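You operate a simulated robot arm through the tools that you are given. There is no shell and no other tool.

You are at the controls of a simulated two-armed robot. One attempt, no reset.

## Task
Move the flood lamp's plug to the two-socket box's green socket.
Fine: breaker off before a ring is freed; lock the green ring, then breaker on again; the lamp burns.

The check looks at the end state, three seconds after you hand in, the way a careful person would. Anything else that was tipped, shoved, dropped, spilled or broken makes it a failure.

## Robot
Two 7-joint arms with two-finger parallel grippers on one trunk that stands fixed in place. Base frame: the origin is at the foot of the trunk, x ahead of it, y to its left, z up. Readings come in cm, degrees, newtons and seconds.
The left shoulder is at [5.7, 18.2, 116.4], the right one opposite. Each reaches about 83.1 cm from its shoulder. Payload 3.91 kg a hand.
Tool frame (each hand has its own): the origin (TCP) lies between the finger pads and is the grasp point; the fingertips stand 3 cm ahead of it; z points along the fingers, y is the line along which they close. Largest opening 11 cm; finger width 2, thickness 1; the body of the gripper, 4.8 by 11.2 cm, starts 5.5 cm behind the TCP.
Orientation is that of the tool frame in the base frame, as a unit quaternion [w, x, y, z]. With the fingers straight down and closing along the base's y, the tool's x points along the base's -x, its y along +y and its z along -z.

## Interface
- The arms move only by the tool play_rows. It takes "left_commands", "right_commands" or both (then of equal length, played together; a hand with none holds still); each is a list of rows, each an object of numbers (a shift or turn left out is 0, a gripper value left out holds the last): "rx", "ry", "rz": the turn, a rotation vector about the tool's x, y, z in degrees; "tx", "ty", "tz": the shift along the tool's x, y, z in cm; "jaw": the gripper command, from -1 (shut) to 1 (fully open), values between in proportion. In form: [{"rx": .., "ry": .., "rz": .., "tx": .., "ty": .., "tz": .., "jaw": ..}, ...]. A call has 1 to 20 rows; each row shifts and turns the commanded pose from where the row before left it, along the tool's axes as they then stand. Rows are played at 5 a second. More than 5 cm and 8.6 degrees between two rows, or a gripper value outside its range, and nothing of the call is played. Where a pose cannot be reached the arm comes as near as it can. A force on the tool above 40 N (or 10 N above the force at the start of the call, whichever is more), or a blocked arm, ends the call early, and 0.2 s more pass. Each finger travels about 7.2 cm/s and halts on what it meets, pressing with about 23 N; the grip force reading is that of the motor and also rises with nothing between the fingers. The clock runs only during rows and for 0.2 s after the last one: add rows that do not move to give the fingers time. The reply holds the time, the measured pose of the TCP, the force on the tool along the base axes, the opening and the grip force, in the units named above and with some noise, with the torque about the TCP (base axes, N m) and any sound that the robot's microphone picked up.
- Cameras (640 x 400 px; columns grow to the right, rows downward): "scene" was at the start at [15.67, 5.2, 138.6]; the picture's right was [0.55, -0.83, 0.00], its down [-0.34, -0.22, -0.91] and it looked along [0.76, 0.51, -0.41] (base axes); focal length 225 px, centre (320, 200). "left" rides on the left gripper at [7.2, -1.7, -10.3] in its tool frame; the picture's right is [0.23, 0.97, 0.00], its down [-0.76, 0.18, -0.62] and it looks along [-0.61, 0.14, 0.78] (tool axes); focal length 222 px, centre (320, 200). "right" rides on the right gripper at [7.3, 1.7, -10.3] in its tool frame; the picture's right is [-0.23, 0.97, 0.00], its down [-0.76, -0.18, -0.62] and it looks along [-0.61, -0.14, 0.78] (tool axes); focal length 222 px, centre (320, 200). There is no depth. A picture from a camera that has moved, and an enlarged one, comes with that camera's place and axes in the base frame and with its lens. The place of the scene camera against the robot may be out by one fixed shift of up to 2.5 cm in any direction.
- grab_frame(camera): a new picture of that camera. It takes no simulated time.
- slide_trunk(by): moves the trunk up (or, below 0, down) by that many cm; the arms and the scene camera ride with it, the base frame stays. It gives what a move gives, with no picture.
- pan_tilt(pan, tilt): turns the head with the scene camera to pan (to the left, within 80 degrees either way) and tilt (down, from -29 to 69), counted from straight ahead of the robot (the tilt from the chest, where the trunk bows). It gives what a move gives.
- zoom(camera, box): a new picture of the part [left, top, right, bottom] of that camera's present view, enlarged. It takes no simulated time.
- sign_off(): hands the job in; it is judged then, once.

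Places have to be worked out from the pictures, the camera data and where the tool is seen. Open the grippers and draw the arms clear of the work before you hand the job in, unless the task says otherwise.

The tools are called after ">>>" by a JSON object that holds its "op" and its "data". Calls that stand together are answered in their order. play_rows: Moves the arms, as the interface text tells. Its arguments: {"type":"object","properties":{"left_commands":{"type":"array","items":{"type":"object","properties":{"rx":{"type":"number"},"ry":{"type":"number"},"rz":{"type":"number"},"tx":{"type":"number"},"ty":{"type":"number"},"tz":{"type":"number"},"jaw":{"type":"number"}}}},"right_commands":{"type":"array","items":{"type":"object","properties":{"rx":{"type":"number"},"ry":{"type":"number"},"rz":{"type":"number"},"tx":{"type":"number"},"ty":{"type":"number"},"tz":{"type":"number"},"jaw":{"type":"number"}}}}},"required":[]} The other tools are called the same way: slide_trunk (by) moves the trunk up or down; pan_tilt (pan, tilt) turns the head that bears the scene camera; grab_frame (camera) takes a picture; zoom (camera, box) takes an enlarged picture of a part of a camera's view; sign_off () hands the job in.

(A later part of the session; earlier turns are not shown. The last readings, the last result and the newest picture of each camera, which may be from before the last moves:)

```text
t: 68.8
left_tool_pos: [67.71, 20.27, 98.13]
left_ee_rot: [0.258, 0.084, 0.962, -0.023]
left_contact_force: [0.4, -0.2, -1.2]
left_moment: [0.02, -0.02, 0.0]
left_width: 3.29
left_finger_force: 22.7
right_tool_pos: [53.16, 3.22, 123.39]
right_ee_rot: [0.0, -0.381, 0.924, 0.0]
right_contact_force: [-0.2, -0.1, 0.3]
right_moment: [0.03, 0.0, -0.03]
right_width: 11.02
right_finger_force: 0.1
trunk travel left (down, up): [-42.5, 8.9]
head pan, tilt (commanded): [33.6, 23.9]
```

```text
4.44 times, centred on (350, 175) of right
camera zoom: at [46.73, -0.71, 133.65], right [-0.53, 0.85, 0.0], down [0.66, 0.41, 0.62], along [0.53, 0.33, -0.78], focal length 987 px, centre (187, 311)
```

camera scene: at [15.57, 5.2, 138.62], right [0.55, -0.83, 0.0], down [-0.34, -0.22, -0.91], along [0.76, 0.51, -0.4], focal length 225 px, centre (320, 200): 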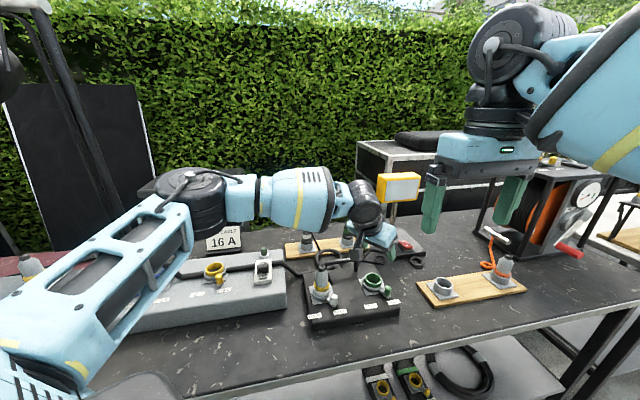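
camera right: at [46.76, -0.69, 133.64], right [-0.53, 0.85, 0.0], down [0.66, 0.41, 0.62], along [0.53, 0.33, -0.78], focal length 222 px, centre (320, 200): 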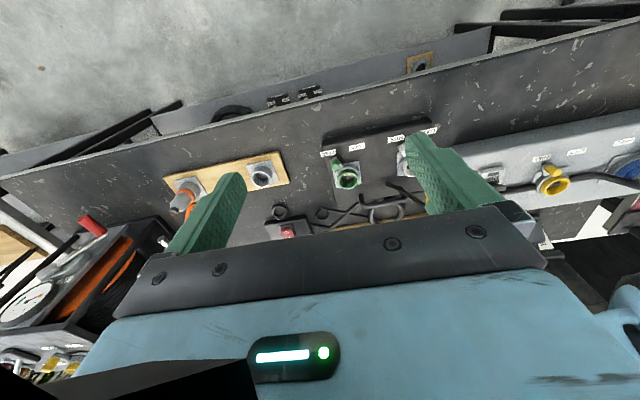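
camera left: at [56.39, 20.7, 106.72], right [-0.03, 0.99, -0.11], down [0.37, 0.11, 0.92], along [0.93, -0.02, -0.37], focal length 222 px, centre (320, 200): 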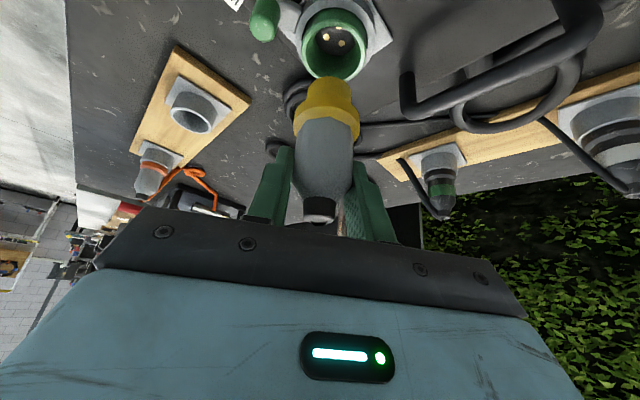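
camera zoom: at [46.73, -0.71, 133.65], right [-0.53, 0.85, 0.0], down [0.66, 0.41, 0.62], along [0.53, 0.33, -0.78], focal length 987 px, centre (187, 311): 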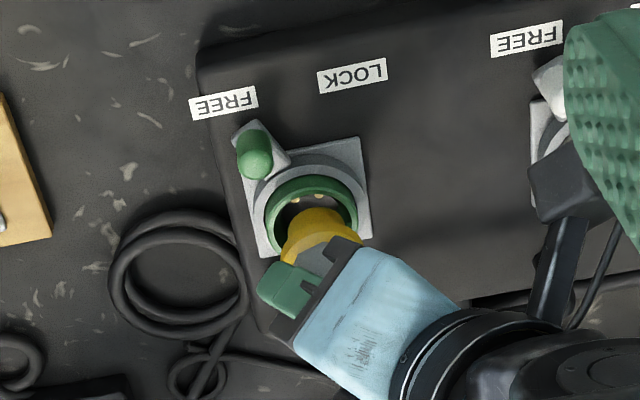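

The plug's nose is entering the green ring, centred. I lower further in small steps.

>>> {"op": "play_rows", "data": {"left_commands": [{"tx": 0.25, "tz": 0.433}, {"tx": 0.25, "tz": 0.433}, {"tx": 0.25, "tz": 0.433}, {}]}}

>>> {"op": "zoom", "data": {"camera": "left", "box": [250, 30, 410, 190]}}

>>> {"op": "zoom", "data": {"camera": "scene", "box": [320, 220, 420, 320]}}

```text
t: 69.8
left_tool_pos: [67.81, 20.34, 96.62]
left_ee_rot: [0.259, 0.084, 0.962, -0.023]
left_contact_force: [1.2, -0.4, 0.4]
left_moment: [-0.03, -0.08, 0.0]
left_width: 3.29
left_finger_force: 23.5
right_tool_pos: [53.26, 3.28, 123.31]
right_ee_rot: [-0.001, -0.381, 0.925, 0.0]
right_contact_force: [1.0, -0.5, -0.4]
right_moment: [0.01, 0.03, 0.01]
right_width: 11.0
right_finger_force: 0.0
trunk travel left (down, up): [-42.5, 8.9]
head pan, tilt (commanded): [33.6, 23.9]
```

```text
2.50 times, centred on (330, 110) of left
camera zoom: at [56.16, 20.68, 101.86], right [-0.03, 0.99, -0.11], down [0.37, 0.12, 0.92], along [0.93, -0.02, -0.37], focal length 555 px, centre (295, 425)
```

zoom: 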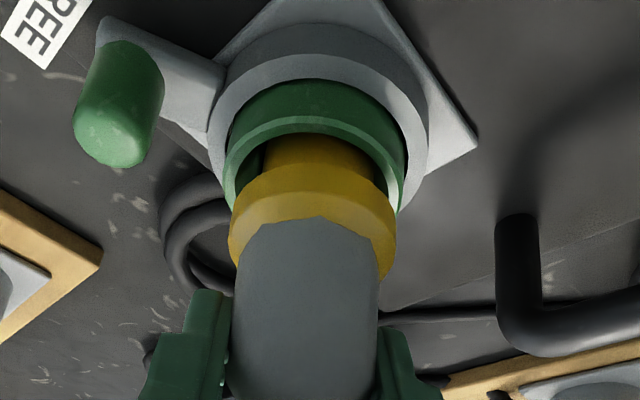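

```text
4.00 times, centred on (370, 270) of scene
camera zoom: at [15.69, 5.19, 138.6], right [0.55, -0.83, 0.0], down [-0.34, -0.22, -0.91], along [0.76, 0.51, -0.41], focal length 901 px, centre (120, -80)
```

zoom: 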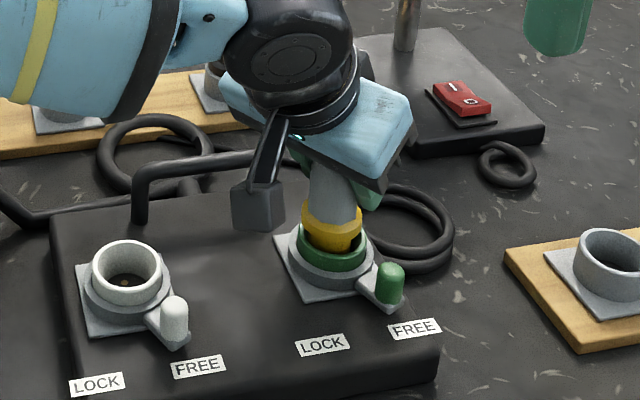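

>>> {"op": "play_rows", "data": {"left_commands": [{"tx": 0.2, "tz": 0.346}, {"tx": 0.15, "tz": 0.26}, {"tx": 0.1, "tz": 0.173}, {}]}}

>>> {"op": "zoom", "data": {"camera": "left", "box": [250, 30, 410, 190]}}

>>> {"op": "zoom", "data": {"camera": "scene", "box": [320, 220, 420, 320]}}

```text
t: 70.8
left_tool_pos: [67.85, 20.22, 95.87]
left_ee_rot: [0.258, 0.084, 0.962, -0.022]
left_contact_force: [4.2, -2.1, 2.7]
left_moment: [-0.1, -0.19, 0.0]
left_width: 3.29
left_finger_force: 23.2
right_tool_pos: [53.14, 3.27, 123.4]
right_ee_rot: [0.001, -0.382, 0.924, 0.0]
right_contact_force: [0.5, 0.7, 0.7]
right_moment: [-0.02, 0.01, 0.01]
right_width: 11.0
right_finger_force: 0.1
trunk travel left (down, up): [-42.5, 8.9]
head pan, tilt (commanded): [33.6, 23.9]
```

```text
2.50 times, centred on (330, 110) of left
camera zoom: at [56.16, 20.67, 100.9], right [-0.02, 0.99, -0.11], down [0.37, 0.12, 0.92], along [0.93, -0.02, -0.37], focal length 555 px, centre (295, 425)
```

zoom: 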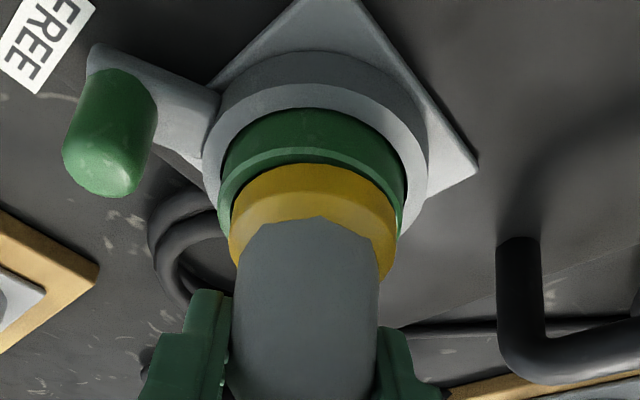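

```text
4.00 times, centred on (370, 270) of scene
camera zoom: at [15.69, 5.17, 138.6], right [0.55, -0.83, 0.0], down [-0.34, -0.22, -0.91], along [0.76, 0.51, -0.41], focal length 901 px, centre (120, -80)
```

zoom: 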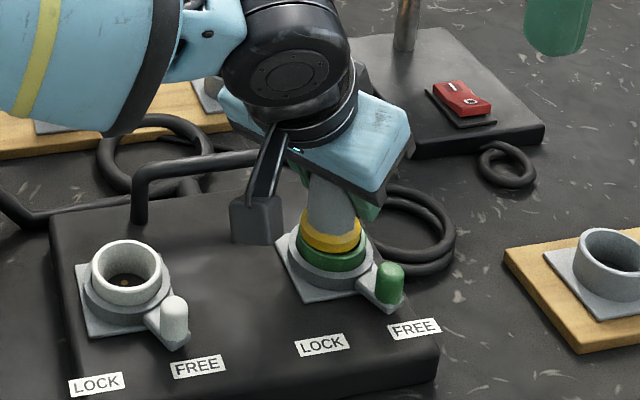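

Side force shows the hand ~1 mm short; I trim forward and press the last millimetres.

>>> {"op": "play_rows", "data": {"left_commands": [{"tx": -0.087, "ty": -0.05, "tz": 0.05}, {"tx": 0.1, "tz": 0.173}, {"tx": 0.1, "tz": 0.173}, {}]}}

>>> {"op": "zoom", "data": {"camera": "left", "box": [250, 30, 410, 190]}}

>>> {"op": "zoom", "data": {"camera": "scene", "box": [340, 240, 400, 300]}}

```text
t: 71.8
left_tool_pos: [67.75, 20.1, 95.7]
left_ee_rot: [0.261, 0.084, 0.961, -0.023]
left_contact_force: [-2.7, -3.3, 17.2]
left_moment: [-0.1, 0.33, 0.07]
left_width: 3.27
left_finger_force: 23.1
right_tool_pos: [52.98, 3.17, 123.44]
right_ee_rot: [0.002, -0.382, 0.924, 0.0]
right_contact_force: [0.7, -0.7, -0.1]
right_moment: [0.01, 0.01, 0.03]
right_width: 11.01
right_finger_force: 0.1
trunk travel left (down, up): [-42.5, 8.9]
head pan, tilt (commanded): [33.6, 23.9]
```

```text
2.50 times, centred on (330, 110) of left
camera zoom: at [56.13, 20.58, 100.76], right [-0.02, 0.99, -0.12], down [0.37, 0.12, 0.92], along [0.93, -0.02, -0.37], focal length 555 px, centre (295, 425)
```

zoom: 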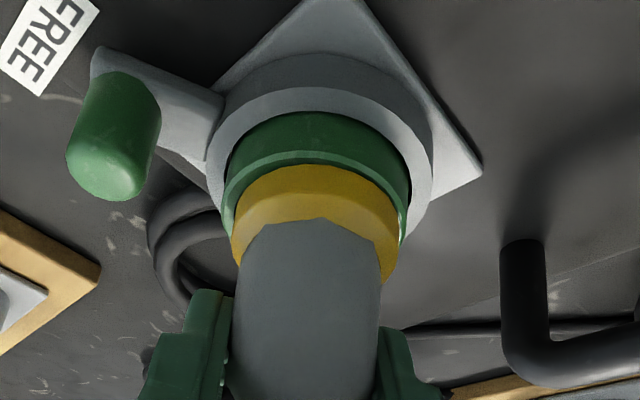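

```text
6.67 times, centred on (370, 270) of scene
camera zoom: at [15.45, 5.11, 138.65], right [0.55, -0.83, 0.0], down [-0.34, -0.22, -0.91], along [0.76, 0.51, -0.4], focal length 1501 px, centre (-13, -267)
```

zoom: 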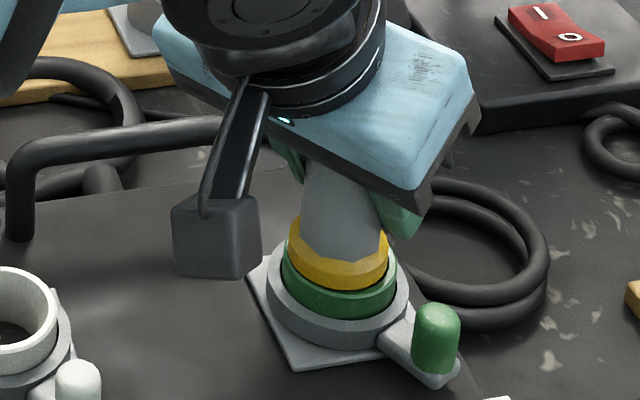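

The plug is seated in the green socket (17 N upward reaction, same depth as before). I relieve the press slightly, open the jaws and withdraw along the fingers.

>>> {"op": "play_rows", "data": {"left_commands": [{"tx": -0.07, "tz": -0.12}, {"jaw": -0.2}, {"jaw": 0.1}, {"jaw": 0.3}, {}, {"tz": -1}, {"tz": -2}, {"tz": -3}, {"tz": -3}, {}]}}

>>> {"op": "grab_frame", "data": {"camera": "left"}}

>>> {"op": "zoom", "data": {"camera": "scene", "box": [300, 220, 420, 330]}}

>>> {"op": "zoom", "data": {"camera": "left", "box": [260, 0, 420, 160]}}

```text
t: 74.0
left_tool_pos: [63.66, 21.05, 103.32]
left_ee_rot: [0.258, 0.084, 0.962, -0.022]
left_contact_force: [0.7, -0.2, -0.2]
left_moment: [-0.02, -0.01, -0.01]
left_width: 7.19
left_finger_force: 0.1
right_tool_pos: [53.21, 3.33, 123.27]
right_ee_rot: [0.0, -0.381, 0.924, 0.0]
right_contact_force: [0.8, 0.0, -0.2]
right_moment: [0.02, -0.01, 0.0]
right_width: 10.99
right_finger_force: 0.1
trunk travel left (down, up): [-42.5, 8.9]
head pan, tilt (commanded): [33.6, 23.9]
```

```text
taken
camera left: at [51.95, 21.53, 108.45], right [-0.03, 0.99, -0.11], down [0.37, 0.12, 0.92], along [0.93, -0.02, -0.37], focal length 222 px, centre (320, 200)
```

left: 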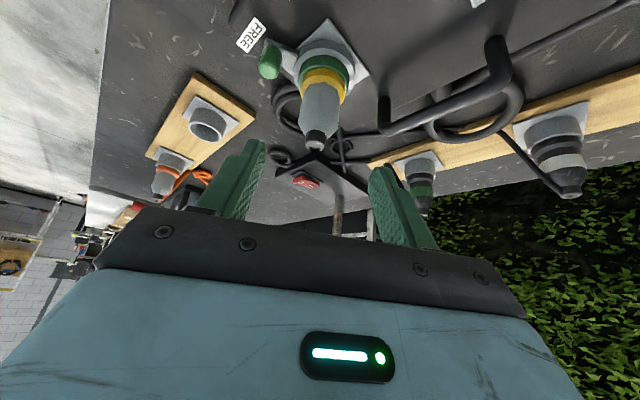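

```text
3.64 times, centred on (360, 275) of scene
camera zoom: at [15.73, 5.21, 138.59], right [0.55, -0.83, 0.0], down [-0.34, -0.22, -0.91], along [0.76, 0.51, -0.41], focal length 819 px, centre (174, -73)
```

zoom: 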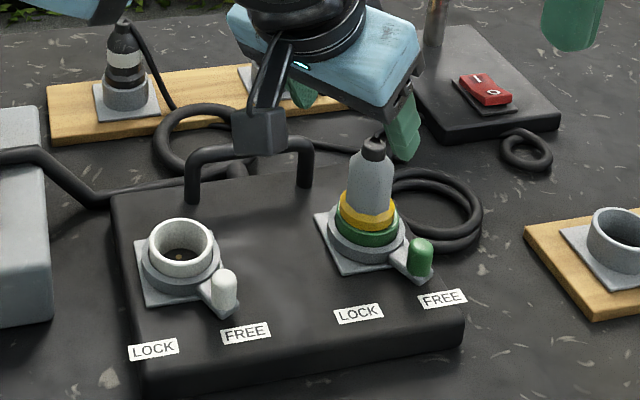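

```text
2.50 times, centred on (340, 80) of left
camera zoom: at [51.95, 21.53, 108.45], right [-0.03, 0.99, -0.11], down [0.37, 0.12, 0.92], along [0.93, -0.02, -0.37], focal length 555 px, centre (270, 500)
```

zoom: 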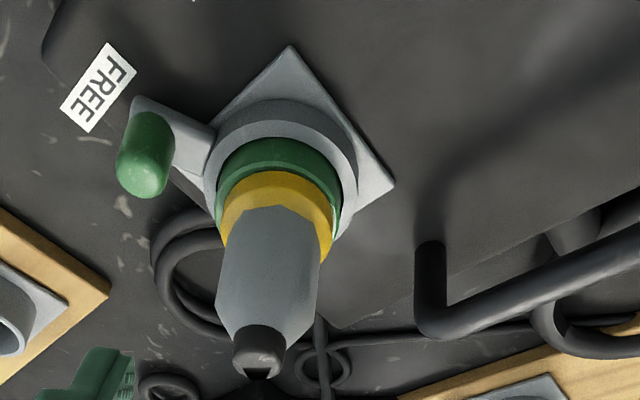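

The plug stands upright in the green socket; the green knob is at about (66.3, 15.4) at FREE. I close the fingers, tilt to 40° for reach, and move to above the far side of the knob.

>>> {"op": "play_rows", "data": {"left_commands": [{"ry": -5, "jaw": -1}, {"ry": -5}, {}, {"ty": -2.5}, {"ty": -2.53}, {"tx": -0.675, "tz": 2.31}, {"tx": -0.675, "tz": 2.31}, {"tx": -0.675, "tz": 2.31}, {}]}}

>>> {"op": "grab_frame", "data": {"camera": "left"}}

>>> {"op": "zoom", "data": {"camera": "scene", "box": [320, 210, 440, 320]}}

>>> {"op": "zoom", "data": {"camera": "right", "box": [290, 120, 410, 230]}}

```text
t: 76.0
left_tool_pos: [66.68, 15.29, 100.74]
left_ee_rot: [0.341, 0.08, 0.936, -0.029]
left_contact_force: [-0.6, -1.0, 0.1]
left_moment: [-0.03, 0.02, 0.0]
left_width: 0.02
left_finger_force: 22.7
left hand out of reach, approached as far as the arm can: row 8
right_tool_pos: [53.23, 3.26, 123.31]
right_ee_rot: [0.0, -0.382, 0.924, 0.0]
right_contact_force: [0.5, 0.7, 1.1]
right_moment: [0.04, 0.02, -0.01]
right_width: 10.97
right_finger_force: 0.2
trunk travel left (down, up): [-42.5, 8.9]
head pan, tilt (commanded): [33.6, 23.9]
```

```text
taken
camera left: at [54.26, 15.94, 103.77], right [0.0, 0.99, -0.15], down [0.21, 0.14, 0.97], along [0.98, -0.03, -0.21], focal length 222 px, centre (320, 200)
```

left: 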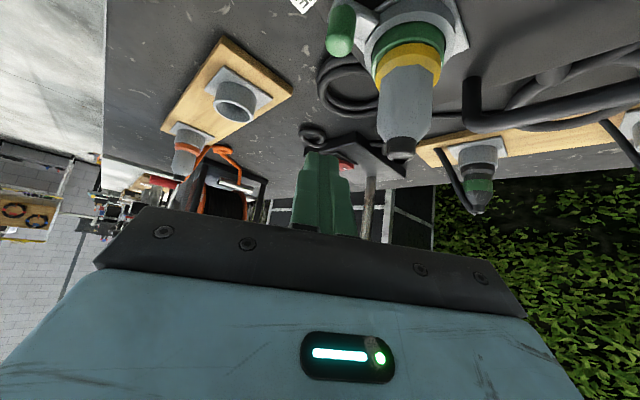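

```text
3.64 times, centred on (380, 265) of scene
camera zoom: at [15.7, 5.21, 138.6], right [0.55, -0.83, 0.0], down [-0.34, -0.22, -0.91], along [0.76, 0.51, -0.41], focal length 819 px, centre (102, -36)
```

zoom: 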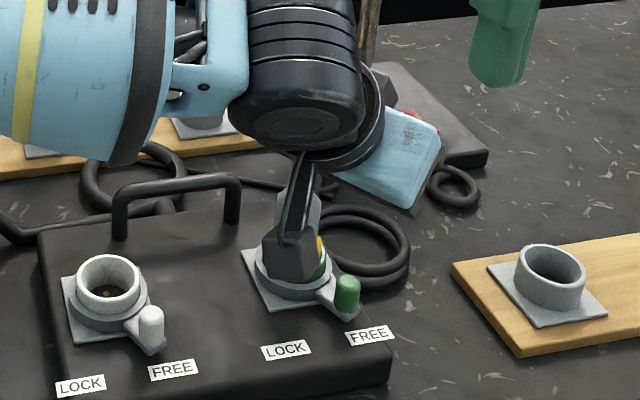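

```text
3.64 times, centred on (350, 175) of right
camera zoom: at [46.76, -0.7, 133.64], right [-0.53, 0.85, 0.0], down [0.66, 0.41, 0.62], along [0.53, 0.33, -0.78], focal length 808 px, centre (211, 291)
```

zoom: 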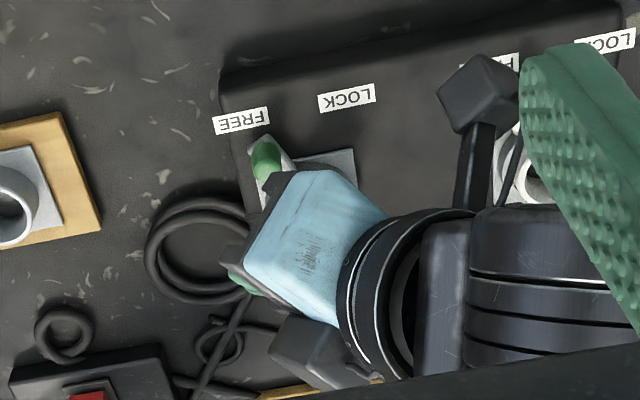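

Reach ends at (66.7, 15.3) here, so instead of pushing from beyond I will grip the knob's upper part between nearly closed fingers and drag it along its arc. I open to ~2.7 cm, and move above the knob.

>>> {"op": "play_rows", "data": {"left_commands": [{"jaw": -0.5}, {"tx": 1.31, "ty": -0.1, "tz": -1.1}, {"tx": 1.6, "tz": 1.92}, {"tx": 1.6, "tz": 1.92}, {}]}}

>>> {"op": "grab_frame", "data": {"camera": "left"}}

>>> {"op": "zoom", "data": {"camera": "left", "box": [240, 60, 420, 220]}}

>>> {"op": "zoom", "data": {"camera": "right", "box": [300, 120, 400, 220]}}

```text
t: 77.2
left_tool_pos: [64.96, 15.62, 95.53]
left_ee_rot: [0.341, 0.082, 0.936, -0.03]
left_contact_force: [0.9, 0.5, 0.2]
left_moment: [-0.03, 0.02, 0.01]
left_width: 2.75
left_finger_force: 0.0
right_tool_pos: [53.01, 3.21, 123.48]
right_ee_rot: [0.001, -0.382, 0.924, 0.0]
right_contact_force: [0.3, -0.8, -0.5]
right_moment: [-0.03, 0.01, -0.02]
right_width: 11.01
right_finger_force: 0.1
trunk travel left (down, up): [-42.5, 8.9]
head pan, tilt (commanded): [33.6, 23.9]
```

```text
taken
camera left: at [52.54, 16.17, 98.73], right [0.0, 0.99, -0.15], down [0.21, 0.14, 0.97], along [0.98, -0.03, -0.21], focal length 222 px, centre (320, 200)
```

left: 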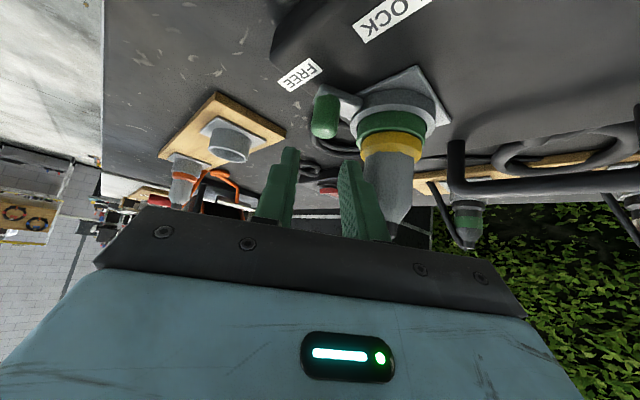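

```text
2.50 times, centred on (330, 140) of left
camera zoom: at [52.54, 16.17, 98.73], right [0.0, 0.99, -0.15], down [0.21, 0.14, 0.97], along [0.98, -0.03, -0.21], focal length 555 px, centre (295, 350)
```

zoom: 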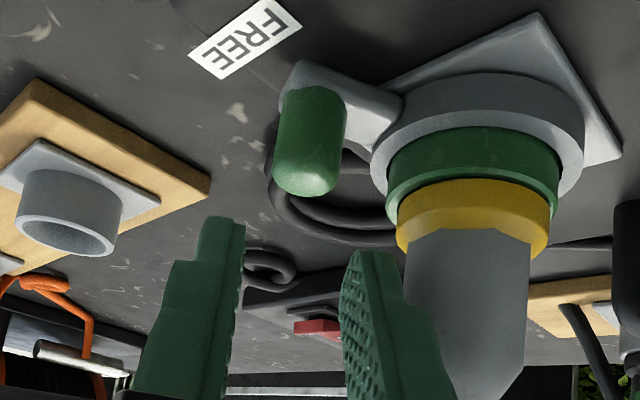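

```text
4.00 times, centred on (350, 170) of right
camera zoom: at [46.71, -0.74, 133.66], right [-0.53, 0.85, 0.0], down [0.66, 0.41, 0.62], along [0.53, 0.33, -0.78], focal length 888 px, centre (200, 320)
```

zoom: 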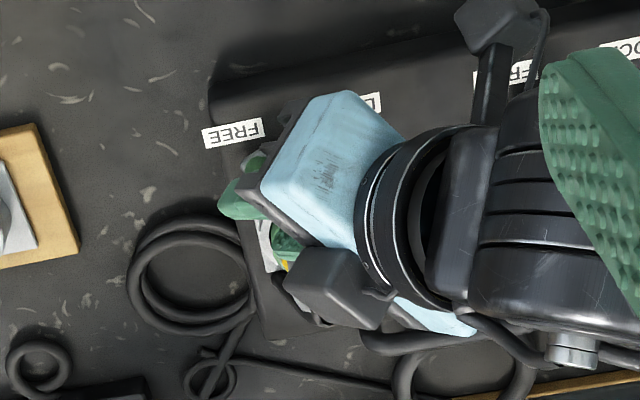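

The knob at about (66.5, 15.4, top 91) lies centred between the fingers' lines. I go down the last 2.7 cm and 0.2 cm forward so the tips flank its upper half.

>>> {"op": "play_rows", "data": {"left_commands": [{"tx": 0.533, "tz": 0.74}, {"tx": 0.533, "tz": 0.74}, {"tx": 0.533, "tz": 0.74}, {}]}}

>>> {"op": "zoom", "data": {"camera": "left", "box": [240, 60, 420, 220]}}

>>> {"op": "zoom", "data": {"camera": "scene", "box": [330, 220, 430, 320]}}

```text
t: 78.2
left_tool_pos: [65.16, 15.56, 93.7]
left_ee_rot: [0.347, 0.081, 0.934, -0.029]
left_contact_force: [-6.4, 3.7, 32.6]
left_moment: [0.79, -0.37, 0.18]
left_width: 2.86
left_finger_force: 0.9
right_tool_pos: [52.66, 3.35, 123.61]
right_ee_rot: [0.002, -0.382, 0.924, -0.001]
right_contact_force: [0.7, 0.1, -0.2]
right_moment: [0.0, 0.04, 0.02]
right_width: 10.99
right_finger_force: 0.2
trunk travel left (down, up): [-42.5, 8.9]
head pan, tilt (commanded): [33.6, 23.9]
```

```text
2.50 times, centred on (330, 140) of left
camera zoom: at [52.67, 16.12, 96.67], right [0.0, 0.99, -0.15], down [0.2, 0.15, 0.97], along [0.98, -0.03, -0.19], focal length 555 px, centre (295, 350)
```

zoom: 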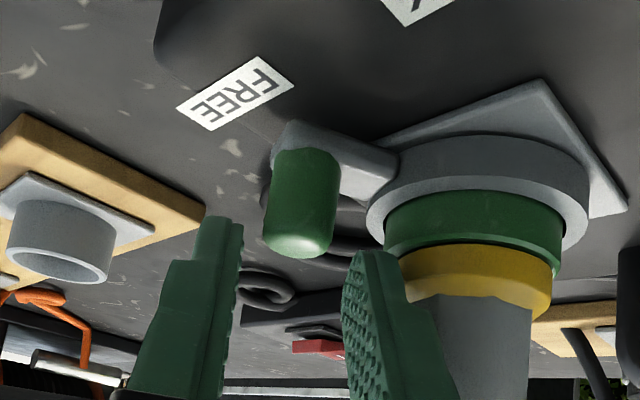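

```text
4.00 times, centred on (380, 270) of scene
camera zoom: at [15.24, 5.17, 138.71], right [0.55, -0.83, 0.0], down [-0.33, -0.22, -0.92], along [0.76, 0.51, -0.4], focal length 901 px, centre (80, -80)
```

zoom: 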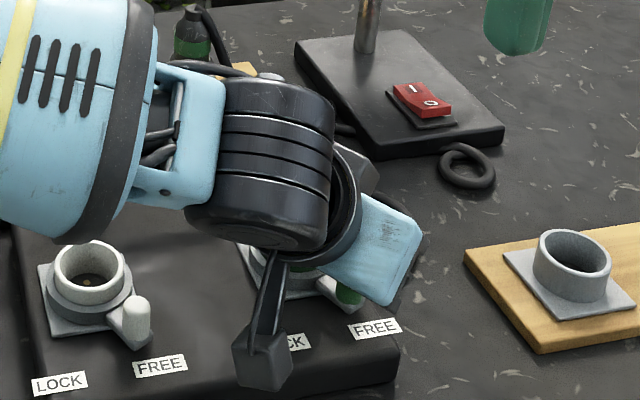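

The inner fingertip has landed on the ring's collar (32 N up). I lift off immediately and reconsider.

>>> {"op": "play_rows", "data": {"left_commands": [{"tx": -0.643, "tz": -0.766}, {"tx": -0.643, "tz": -0.766}, {}]}}

>>> {"op": "zoom", "data": {"camera": "left", "box": [240, 60, 420, 220]}}

>>> {"op": "grab_frame", "data": {"camera": "scene"}}

```text
t: 79.0
left_tool_pos: [65.2, 15.53, 94.79]
left_ee_rot: [0.34, 0.081, 0.937, -0.029]
left_contact_force: [0.2, 0.2, 0.0]
left_moment: [0.06, 0.02, 0.02]
left_width: 2.74
left_finger_force: 0.1
right_tool_pos: [53.18, 3.37, 123.32]
right_ee_rot: [0.0, -0.381, 0.924, 0.0]
right_contact_force: [0.4, -0.1, 0.0]
right_moment: [0.04, -0.02, 0.0]
right_width: 10.99
right_finger_force: 0.1
trunk travel left (down, up): [-42.5, 8.9]
head pan, tilt (commanded): [33.6, 23.9]
```

```text
2.50 times, centred on (330, 140) of left
camera zoom: at [52.75, 16.1, 97.96], right [0.0, 0.99, -0.15], down [0.21, 0.14, 0.97], along [0.98, -0.03, -0.21], focal length 555 px, centre (295, 350)
```

zoom: 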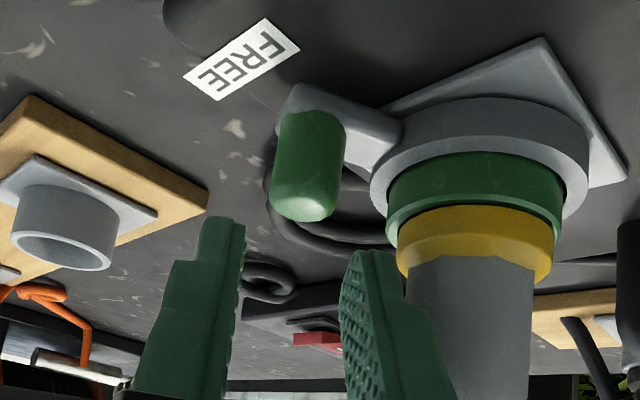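

```text
taken
camera scene: at [15.72, 5.2, 138.58], right [0.55, -0.83, 0.0], down [-0.34, -0.22, -0.91], along [0.76, 0.51, -0.41], focal length 225 px, centre (320, 200)
```

scene: 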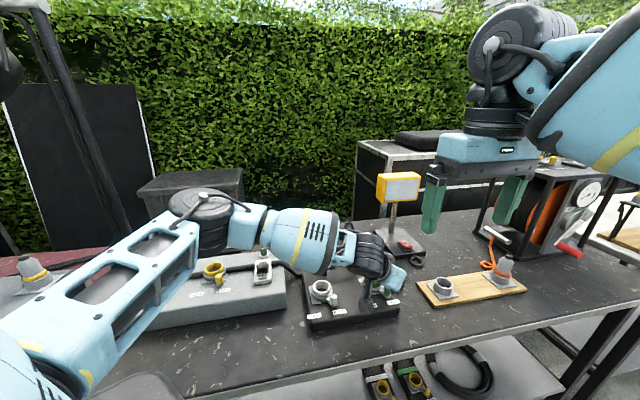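

The plug is unharmed and the ring still at FREE. I close the fingers and test whether, at this lower height, the hand can reach beyond the knob after all.

>>> {"op": "play_rows", "data": {"left_commands": [{"tx": -0.32, "tz": -0.383, "jaw": -1}, {}, {}, {"tx": -0.613, "tz": 0.514}, {"tx": -0.613, "tz": 0.514}, {"tx": -0.613, "tz": 0.514}, {}]}}

>>> {"op": "zoom", "data": {"camera": "left", "box": [240, 60, 420, 220]}}

```text
t: 80.6
left_tool_pos: [67.03, 15.82, 95.57]
left_ee_rot: [0.342, 0.082, 0.936, -0.03]
left_contact_force: [0.6, 0.3, -0.8]
left_moment: [0.0, 0.01, -0.01]
left_width: 0.0
left_finger_force: 23.1
left hand out of reach, approached as far as the arm can: row 5, 6
right_tool_pos: [53.12, 3.28, 123.41]
right_ee_rot: [0.001, -0.382, 0.924, 0.0]
right_contact_force: [-0.4, 0.5, -0.5]
right_moment: [0.01, 0.02, 0.01]
right_width: 11.01
right_finger_force: 0.1
trunk travel left (down, up): [-42.5, 8.9]
head pan, tilt (commanded): [33.6, 23.9]
```

```text
2.50 times, centred on (330, 140) of left
camera zoom: at [54.59, 16.45, 98.69], right [0.0, 0.99, -0.15], down [0.21, 0.14, 0.97], along [0.98, -0.03, -0.21], focal length 555 px, centre (295, 350)
```

zoom: 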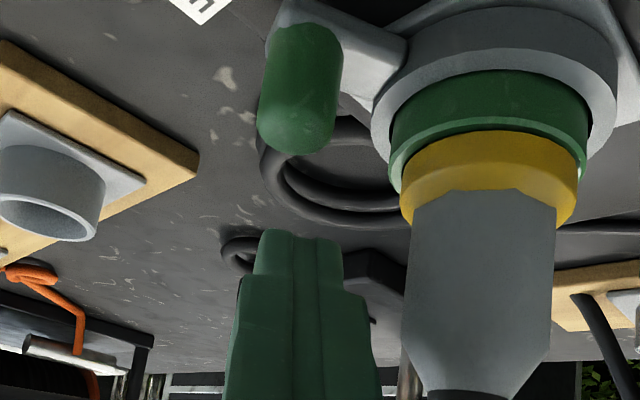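

The limit here depends on where the wrist sits; turning the hand to yaw −22° moves the wrist left and should gain the needed centimetre. I back off, raise and turn.

>>> {"op": "play_rows", "data": {"left_commands": [{"tx": 0.766, "tz": -0.643}, {"tx": -0.96, "tz": -1.15}, {"rx": 3.856, "rz": 4.596}, {"rx": 3.856, "rz": 4.596}, {}, {}]}}

>>> {"op": "grab_frame", "data": {"camera": "left"}}

```text
t: 82.0
left_tool_pos: [65.91, 16.01, 97.04]
left_ee_rot: [0.336, 0.18, 0.922, -0.066]
left_contact_force: [0.0, 0.3, -0.2]
left_moment: [0.01, -0.01, -0.01]
left_width: 0.01
left_finger_force: 22.8
right_tool_pos: [53.27, 3.36, 123.22]
right_ee_rot: [0.001, -0.382, 0.924, 0.0]
right_contact_force: [-0.3, -0.3, 0.1]
right_moment: [0.0, 0.0, -0.02]
right_width: 10.97
right_finger_force: 0.0
trunk travel left (down, up): [-42.5, 8.9]
head pan, tilt (commanded): [33.6, 23.9]
```

```text
taken
camera left: at [53.88, 19.17, 100.23], right [0.2, 0.97, -0.15], down [0.23, 0.1, 0.97], along [0.95, -0.23, -0.21], focal length 222 px, centre (320, 200)
```

left: 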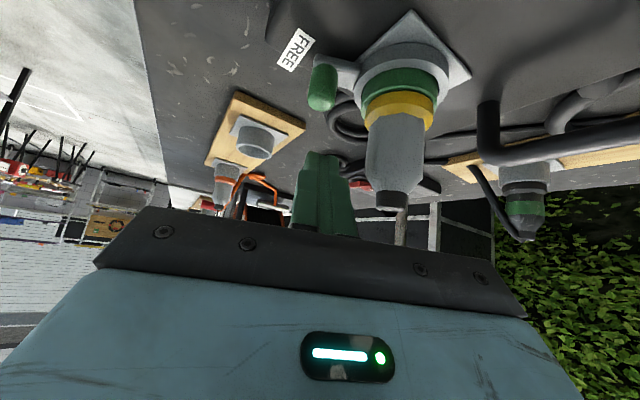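

>>> {"op": "play_rows", "data": {"left_commands": [{"tx": -0.72, "ty": -0.18, "tz": 0.6}, {"tx": -0.72, "ty": -0.18, "tz": 0.6}, {}]}}

>>> {"op": "zoom", "data": {"camera": "left", "box": [240, 40, 440, 220]}}

>>> {"op": "zoom", "data": {"camera": "right", "box": [300, 120, 400, 220]}}

```text
t: 82.8
left_tool_pos: [67.52, 15.04, 97.05]
left_ee_rot: [0.337, 0.179, 0.922, -0.064]
left_contact_force: [0.0, 0.1, -0.4]
left_moment: [0.01, 0.02, 0.02]
left_width: 0.01
left_finger_force: 23.0
right_tool_pos: [53.19, 3.3, 123.39]
right_ee_rot: [0.0, -0.382, 0.924, 0.0]
right_contact_force: [-0.4, 0.5, -0.8]
right_moment: [0.02, 0.03, 0.02]
right_width: 11.01
right_finger_force: 0.1
trunk travel left (down, up): [-42.5, 8.9]
head pan, tilt (commanded): [33.6, 23.9]
```

```text
2.22 times, centred on (340, 130) of left
camera zoom: at [55.45, 18.19, 100.21], right [0.2, 0.97, -0.15], down [0.23, 0.1, 0.97], along [0.95, -0.23, -0.21], focal length 494 px, centre (276, 356)
```

zoom: 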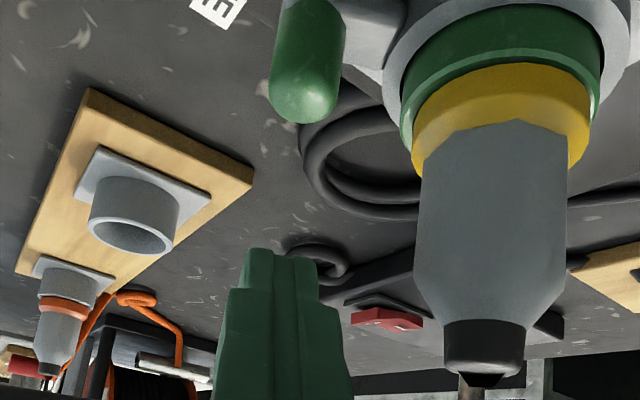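

```text
4.00 times, centred on (350, 170) of right
camera zoom: at [46.71, -0.73, 133.66], right [-0.53, 0.85, 0.0], down [0.66, 0.41, 0.62], along [0.53, 0.33, -0.78], focal length 888 px, centre (200, 320)
```

zoom: 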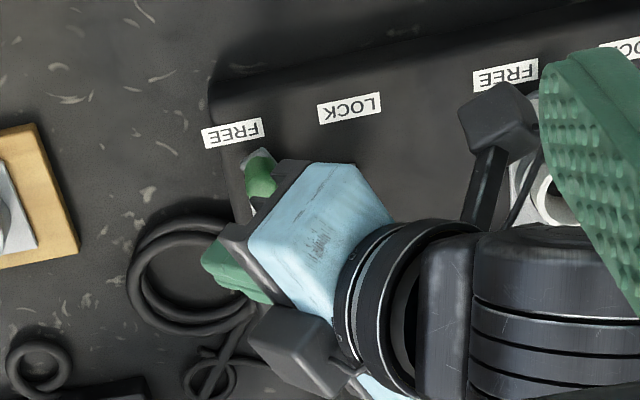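

Now reachable beyond the knob. I lower the closed fingertips to just above the box on the knob's far side.

>>> {"op": "play_rows", "data": {"left_commands": [{"tx": 1.03, "tz": 1.226}, {"tx": 1.03, "tz": 1.226}, {"tx": 0.64, "tz": 0.766}, {}]}}

>>> {"op": "zoom", "data": {"camera": "left", "box": [240, 40, 440, 220]}}

>>> {"op": "zoom", "data": {"camera": "scene", "box": [340, 220, 440, 320]}}

```text
t: 83.8
left_tool_pos: [67.42, 15.09, 92.86]
left_ee_rot: [0.337, 0.179, 0.922, -0.065]
left_contact_force: [-1.0, 0.8, 0.0]
left_moment: [-0.01, 0.01, 0.02]
left_width: 0.02
left_finger_force: 22.6
right_tool_pos: [53.18, 3.24, 123.32]
right_ee_rot: [0.001, -0.382, 0.924, 0.0]
right_contact_force: [0.0, -0.6, -0.1]
right_moment: [0.0, -0.01, -0.03]
right_width: 11.0
right_finger_force: 0.0
trunk travel left (down, up): [-42.5, 8.9]
head pan, tilt (commanded): [33.6, 23.9]
```

```text
2.22 times, centred on (340, 130) of left
camera zoom: at [55.22, 18.25, 95.99], right [0.2, 0.97, -0.15], down [0.23, 0.1, 0.97], along [0.95, -0.23, -0.21], focal length 494 px, centre (276, 356)
```

zoom: 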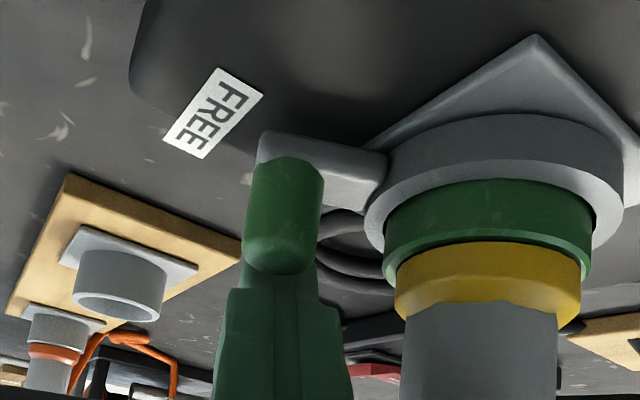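

```text
4.00 times, centred on (390, 270) of scene
camera zoom: at [15.67, 5.2, 138.6], right [0.55, -0.83, 0.0], down [-0.34, -0.22, -0.91], along [0.76, 0.51, -0.41], focal length 901 px, centre (40, -80)
```

zoom: 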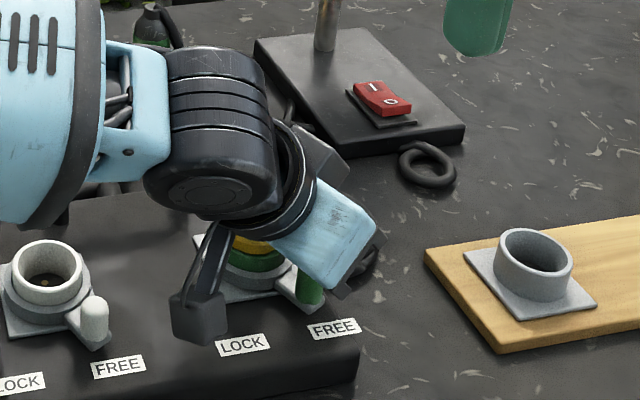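

The fingertips stand behind the green knob. I now pull it along its arc toward LOCK, first half.

>>> {"op": "play_rows", "data": {"left_commands": [{"tx": 0.36, "ty": -0.2, "tz": 0.02}, {"tx": 0.495, "ty": -0.267, "tz": -0.416}, {"tx": 0.495, "ty": -0.267, "tz": -0.416}, {"tx": 0.508, "ty": -0.225, "tz": -0.427}, {"tx": 0.508, "ty": -0.225, "tz": -0.427}, {}]}}

>>> {"op": "zoom", "data": {"camera": "left", "box": [240, 40, 440, 220]}}

>>> {"op": "zoom", "data": {"camera": "scene", "box": [310, 230, 410, 330]}}

>>> {"op": "zoom", "data": {"camera": "right", "box": [300, 120, 400, 220]}}

```text
t: 85.2
left_tool_pos: [64.31, 14.9, 92.53]
left_ee_rot: [0.335, 0.179, 0.923, -0.065]
left_contact_force: [0.2, -0.1, 0.9]
left_moment: [0.0, 0.03, -0.02]
left_width: 0.02
left_finger_force: 23.1
right_tool_pos: [53.09, 3.31, 123.34]
right_ee_rot: [0.0, -0.383, 0.924, 0.001]
right_contact_force: [-0.5, -0.4, 0.2]
right_moment: [0.01, 0.0, 0.0]
right_width: 10.99
right_finger_force: 0.1
trunk travel left (down, up): [-42.5, 8.9]
head pan, tilt (commanded): [33.6, 23.9]
```

```text
2.22 times, centred on (340, 130) of left
camera zoom: at [52.28, 18.01, 95.74], right [0.2, 0.97, -0.15], down [0.24, 0.1, 0.97], along [0.95, -0.23, -0.21], focal length 494 px, centre (276, 356)
```

zoom: 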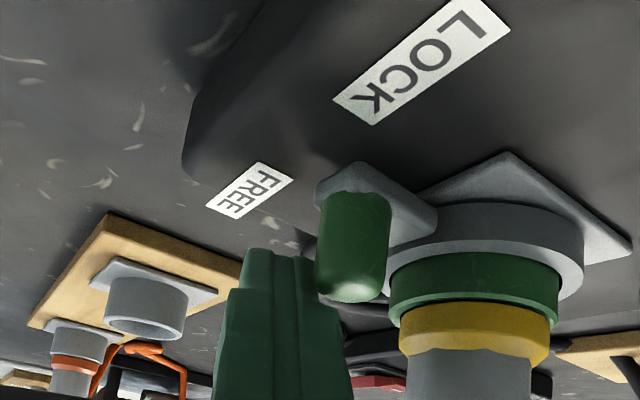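

```text
4.00 times, centred on (360, 280) of scene
camera zoom: at [15.68, 5.2, 138.6], right [0.55, -0.83, 0.0], down [-0.34, -0.22, -0.91], along [0.76, 0.51, -0.41], focal length 901 px, centre (160, -120)
```

zoom: 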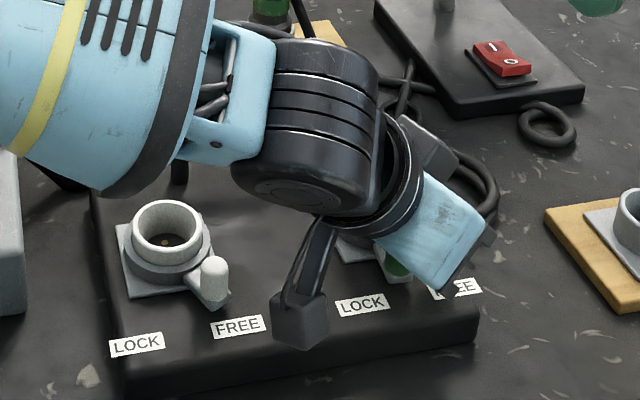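

```text
4.00 times, centred on (350, 170) of right
camera zoom: at [46.74, -0.7, 133.65], right [-0.53, 0.85, 0.0], down [0.66, 0.41, 0.62], along [0.53, 0.33, -0.78], focal length 888 px, centre (200, 320)
```

zoom: 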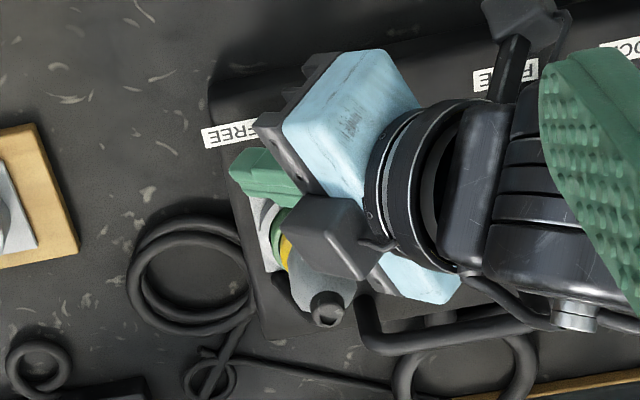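

The knob follows nicely. I push on with the second half toward LOCK.

>>> {"op": "play_rows", "data": {"left_commands": [{"tx": 0.416, "ty": 0.2, "tz": -0.35}, {"tx": 0.416, "ty": 0.2, "tz": -0.35}, {"tx": 0.373, "ty": 0.295, "tz": -0.312}, {}]}}

>>> {"op": "zoom", "data": {"camera": "left", "box": [240, 40, 440, 220]}}

>>> {"op": "zoom", "data": {"camera": "scene", "box": [310, 230, 410, 330]}}

```text
t: 86.2
left_tool_pos: [63.17, 16.15, 92.64]
left_ee_rot: [0.336, 0.18, 0.922, -0.066]
left_contact_force: [0.3, 0.2, -0.1]
left_moment: [0.0, -0.01, 0.02]
left_width: 0.01
left_finger_force: 22.7
right_tool_pos: [53.11, 3.32, 123.4]
right_ee_rot: [-0.001, -0.382, 0.924, 0.001]
right_contact_force: [-0.3, 0.1, 0.2]
right_moment: [0.01, 0.03, 0.03]
right_width: 10.98
right_finger_force: 0.1
trunk travel left (down, up): [-42.5, 8.9]
head pan, tilt (commanded): [33.6, 23.9]
```

```text
2.22 times, centred on (340, 130) of left
camera zoom: at [51.15, 19.28, 95.76], right [0.2, 0.97, -0.15], down [0.24, 0.1, 0.97], along [0.95, -0.23, -0.21], focal length 494 px, centre (276, 356)
```

zoom: 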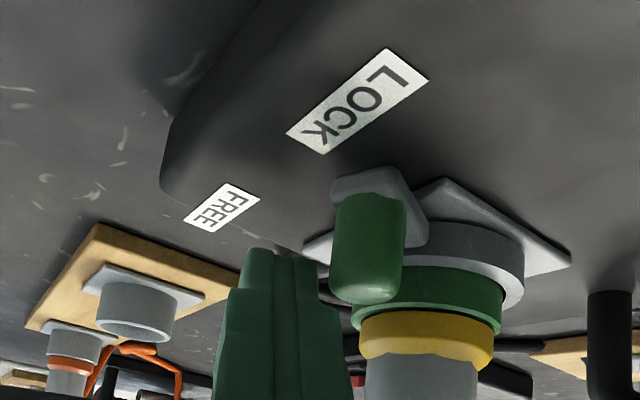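

```text
4.00 times, centred on (360, 280) of scene
camera zoom: at [15.68, 5.2, 138.6], right [0.55, -0.83, 0.0], down [-0.34, -0.22, -0.91], along [0.76, 0.51, -0.41], focal length 901 px, centre (160, -120)
```

zoom: 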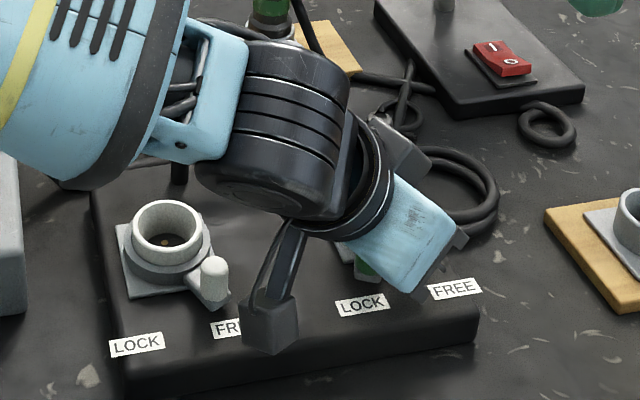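

Still no resistance; the knob is near LOCK. One more small step, watching for the stop.

>>> {"op": "play_rows", "data": {"left_commands": [{"tx": 0.3, "ty": 0.3, "tz": -0.25}, {"tx": 0.15, "ty": 0.2, "tz": -0.125}, {}]}}

>>> {"op": "zoom", "data": {"camera": "left", "box": [240, 40, 440, 220]}}

>>> {"op": "zoom", "data": {"camera": "scene", "box": [310, 230, 410, 330]}}

```text
t: 87.0
left_tool_pos: [62.85, 16.65, 92.77]
left_ee_rot: [0.337, 0.18, 0.922, -0.065]
left_contact_force: [3.8, -10.5, 1.4]
left_moment: [-0.15, -0.06, -0.07]
left_width: 0.02
left_finger_force: 23.0
right_tool_pos: [53.23, 3.17, 123.39]
right_ee_rot: [0.001, -0.382, 0.924, 0.001]
right_contact_force: [-1.0, 0.2, -0.4]
right_moment: [0.01, 0.01, 0.01]
right_width: 11.01
right_finger_force: 0.1
trunk travel left (down, up): [-42.5, 8.9]
head pan, tilt (commanded): [33.6, 23.9]
```

```text
2.22 times, centred on (340, 130) of left
camera zoom: at [50.81, 19.76, 95.84], right [0.21, 0.97, -0.15], down [0.23, 0.1, 0.97], along [0.95, -0.23, -0.21], focal length 494 px, centre (276, 356)
```

zoom: 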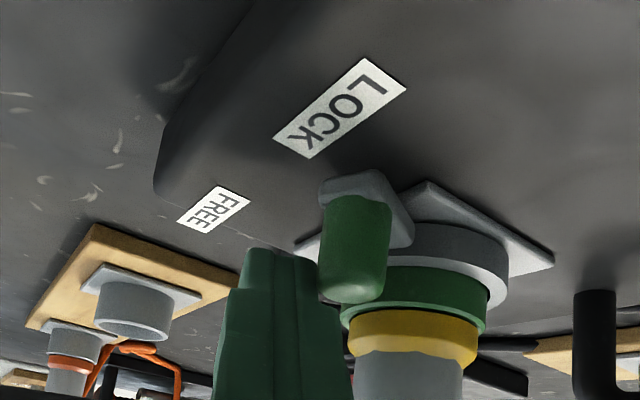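

```text
4.00 times, centred on (360, 280) of scene
camera zoom: at [15.7, 5.06, 138.61], right [0.55, -0.83, 0.0], down [-0.34, -0.22, -0.91], along [0.76, 0.51, -0.4], focal length 901 px, centre (160, -120)
```

zoom: 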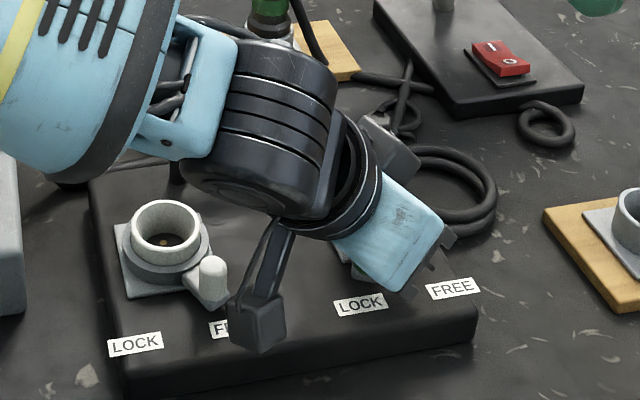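

The LOCK stop is felt (≈11 N). I back the finger away from the knob and lift clear to inspect.

>>> {"op": "play_rows", "data": {"left_commands": [{"ty": -0.8}, {"ty": -0.4, "tx": -0.643, "tz": -0.766}, {"tx": -1.6, "tz": -1.9}, {"tx": -1.6, "tz": -1.9}, {"tx": -1.6, "tz": -1.9}, {"tx": 1.5, "tz": -2.5}, {"tx": 1.5, "tz": -2.5}, {}]}}

>>> {"op": "grab_frame", "data": {"camera": "left"}}

>>> {"op": "grab_frame", "data": {"camera": "scene"}}

>>> {"op": "zoom", "data": {"camera": "scene", "box": [310, 230, 410, 330]}}

>>> {"op": "zoom", "data": {"camera": "right", "box": [300, 120, 400, 220]}}

```text
t: 88.8
left_tool_pos: [57.38, 17.77, 102.91]
left_ee_rot: [0.335, 0.18, 0.923, -0.065]
left_contact_force: [0.4, -0.6, -0.4]
left_moment: [0.01, -0.01, 0.0]
left_width: 0.0
left_finger_force: 22.8
right_tool_pos: [53.23, 3.28, 123.3]
right_ee_rot: [0.0, -0.382, 0.924, 0.0]
right_contact_force: [-0.4, 1.0, -0.2]
right_moment: [0.0, 0.02, 0.02]
right_width: 10.98
right_finger_force: 0.2
trunk travel left (down, up): [-42.5, 8.9]
head pan, tilt (commanded): [33.6, 23.9]
```

```text
taken
camera left: at [45.32, 20.89, 106.09], right [0.2, 0.97, -0.15], down [0.24, 0.1, 0.97], along [0.95, -0.23, -0.21], focal length 222 px, centre (320, 200)
```

left: 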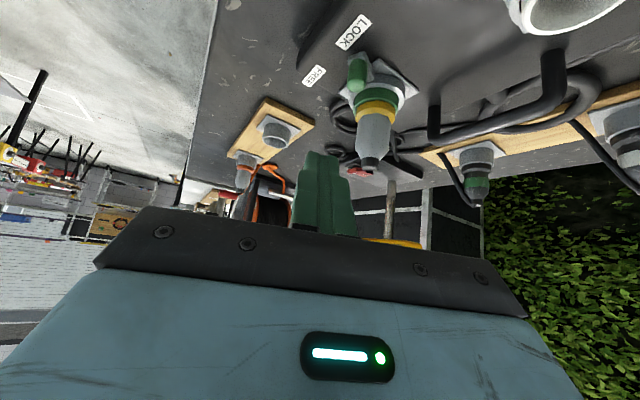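

```text
taken
camera scene: at [15.71, 5.2, 138.59], right [0.55, -0.83, 0.0], down [-0.34, -0.22, -0.91], along [0.76, 0.51, -0.41], focal length 225 px, centre (320, 200)
```

scene: 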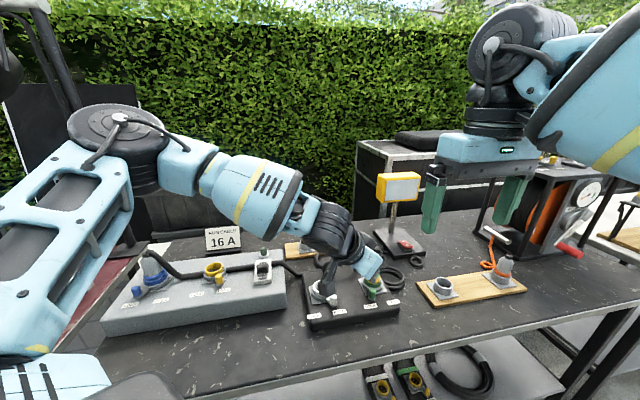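

```text
4.00 times, centred on (360, 280) of scene
camera zoom: at [15.71, 5.2, 138.59], right [0.55, -0.83, 0.0], down [-0.34, -0.22, -0.91], along [0.76, 0.51, -0.41], focal length 901 px, centre (160, -120)
```

zoom: 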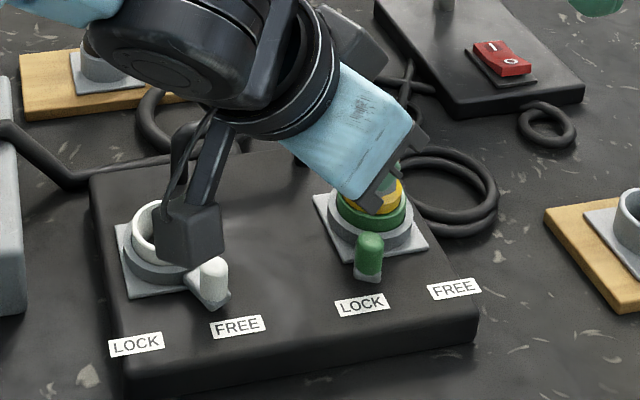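

```text
4.00 times, centred on (350, 170) of right
camera zoom: at [46.77, -0.71, 133.63], right [-0.53, 0.85, 0.0], down [0.66, 0.41, 0.62], along [0.53, 0.33, -0.78], focal length 888 px, centre (200, 320)
```

zoom: 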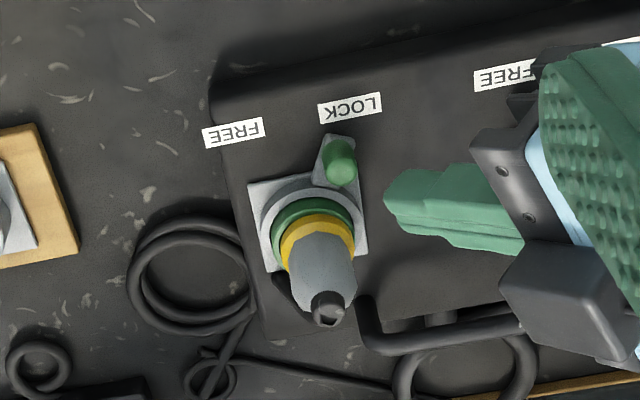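

The green ring's knob now points at LOCK and the plug stands firm. I raise the hand, carry it left, untilt it and turn to yaw −44° for the breaker.

>>> {"op": "play_rows", "data": {"left_commands": [{"tx": -1.93, "tz": -2.3}, {"tx": -1.93, "tz": -2.3}, {"tx": -1.93, "tz": -2.3}, {"tx": 1.842, "ty": 2.66, "tz": -1.547}, {"tx": 1.842, "ty": 2.66, "tz": -1.547}, {"tx": 1.842, "ty": 2.66, "tz": -1.547}, {"tx": 1.842, "ty": 2.66, "tz": -1.547}, {"tx": 1.842, "ty": 2.66, "tz": -1.547}, {"tx": 1.842, "ty": 2.66, "tz": -1.547}, {"ry": 8}, {"ry": 8}, {"ry": 8}, {"ry": 8}, {"ry": 8}, {"rz": 7.33}, {"rz": 7.33}, {"rz": 7.33}, {}]}}

>>> {"op": "grab_frame", "data": {"camera": "left"}}

>>> {"op": "grab_frame", "data": {"camera": "scene"}}

```text
t: 92.6
left_tool_pos: [49.88, 38.06, 112.2]
left_ee_rot: [0.0, 0.375, 0.927, 0.0]
left_contact_force: [-0.4, -0.5, 0.4]
left_moment: [0.02, 0.02, -0.01]
left_width: 0.02
left_finger_force: 23.1
right_tool_pos: [53.25, 3.4, 123.31]
right_ee_rot: [0.001, -0.382, 0.924, 0.001]
right_contact_force: [1.1, 0.2, 0.1]
right_moment: [-0.02, 0.03, 0.0]
right_width: 11.01
right_finger_force: 0.0
trunk travel left (down, up): [-42.5, 8.9]
head pan, tilt (commanded): [33.6, 23.9]
```

```text
taken
camera left: at [43.37, 41.97, 122.26], right [0.51, 0.86, 0.0], down [0.67, -0.4, 0.62], along [0.54, -0.32, -0.78], focal length 222 px, centre (320, 200)
```

left: 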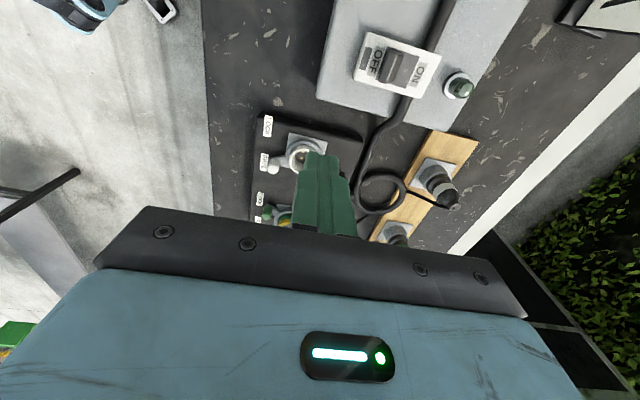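

```text
taken
camera scene: at [15.67, 5.19, 138.6], right [0.55, -0.83, 0.0], down [-0.34, -0.22, -0.91], along [0.76, 0.51, -0.41], focal length 225 px, centre (320, 200)
```

scene: 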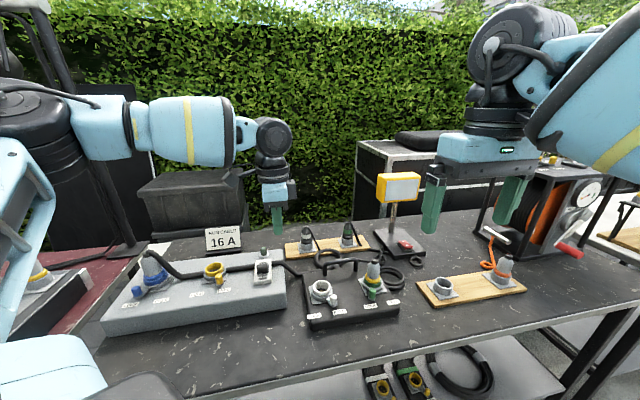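

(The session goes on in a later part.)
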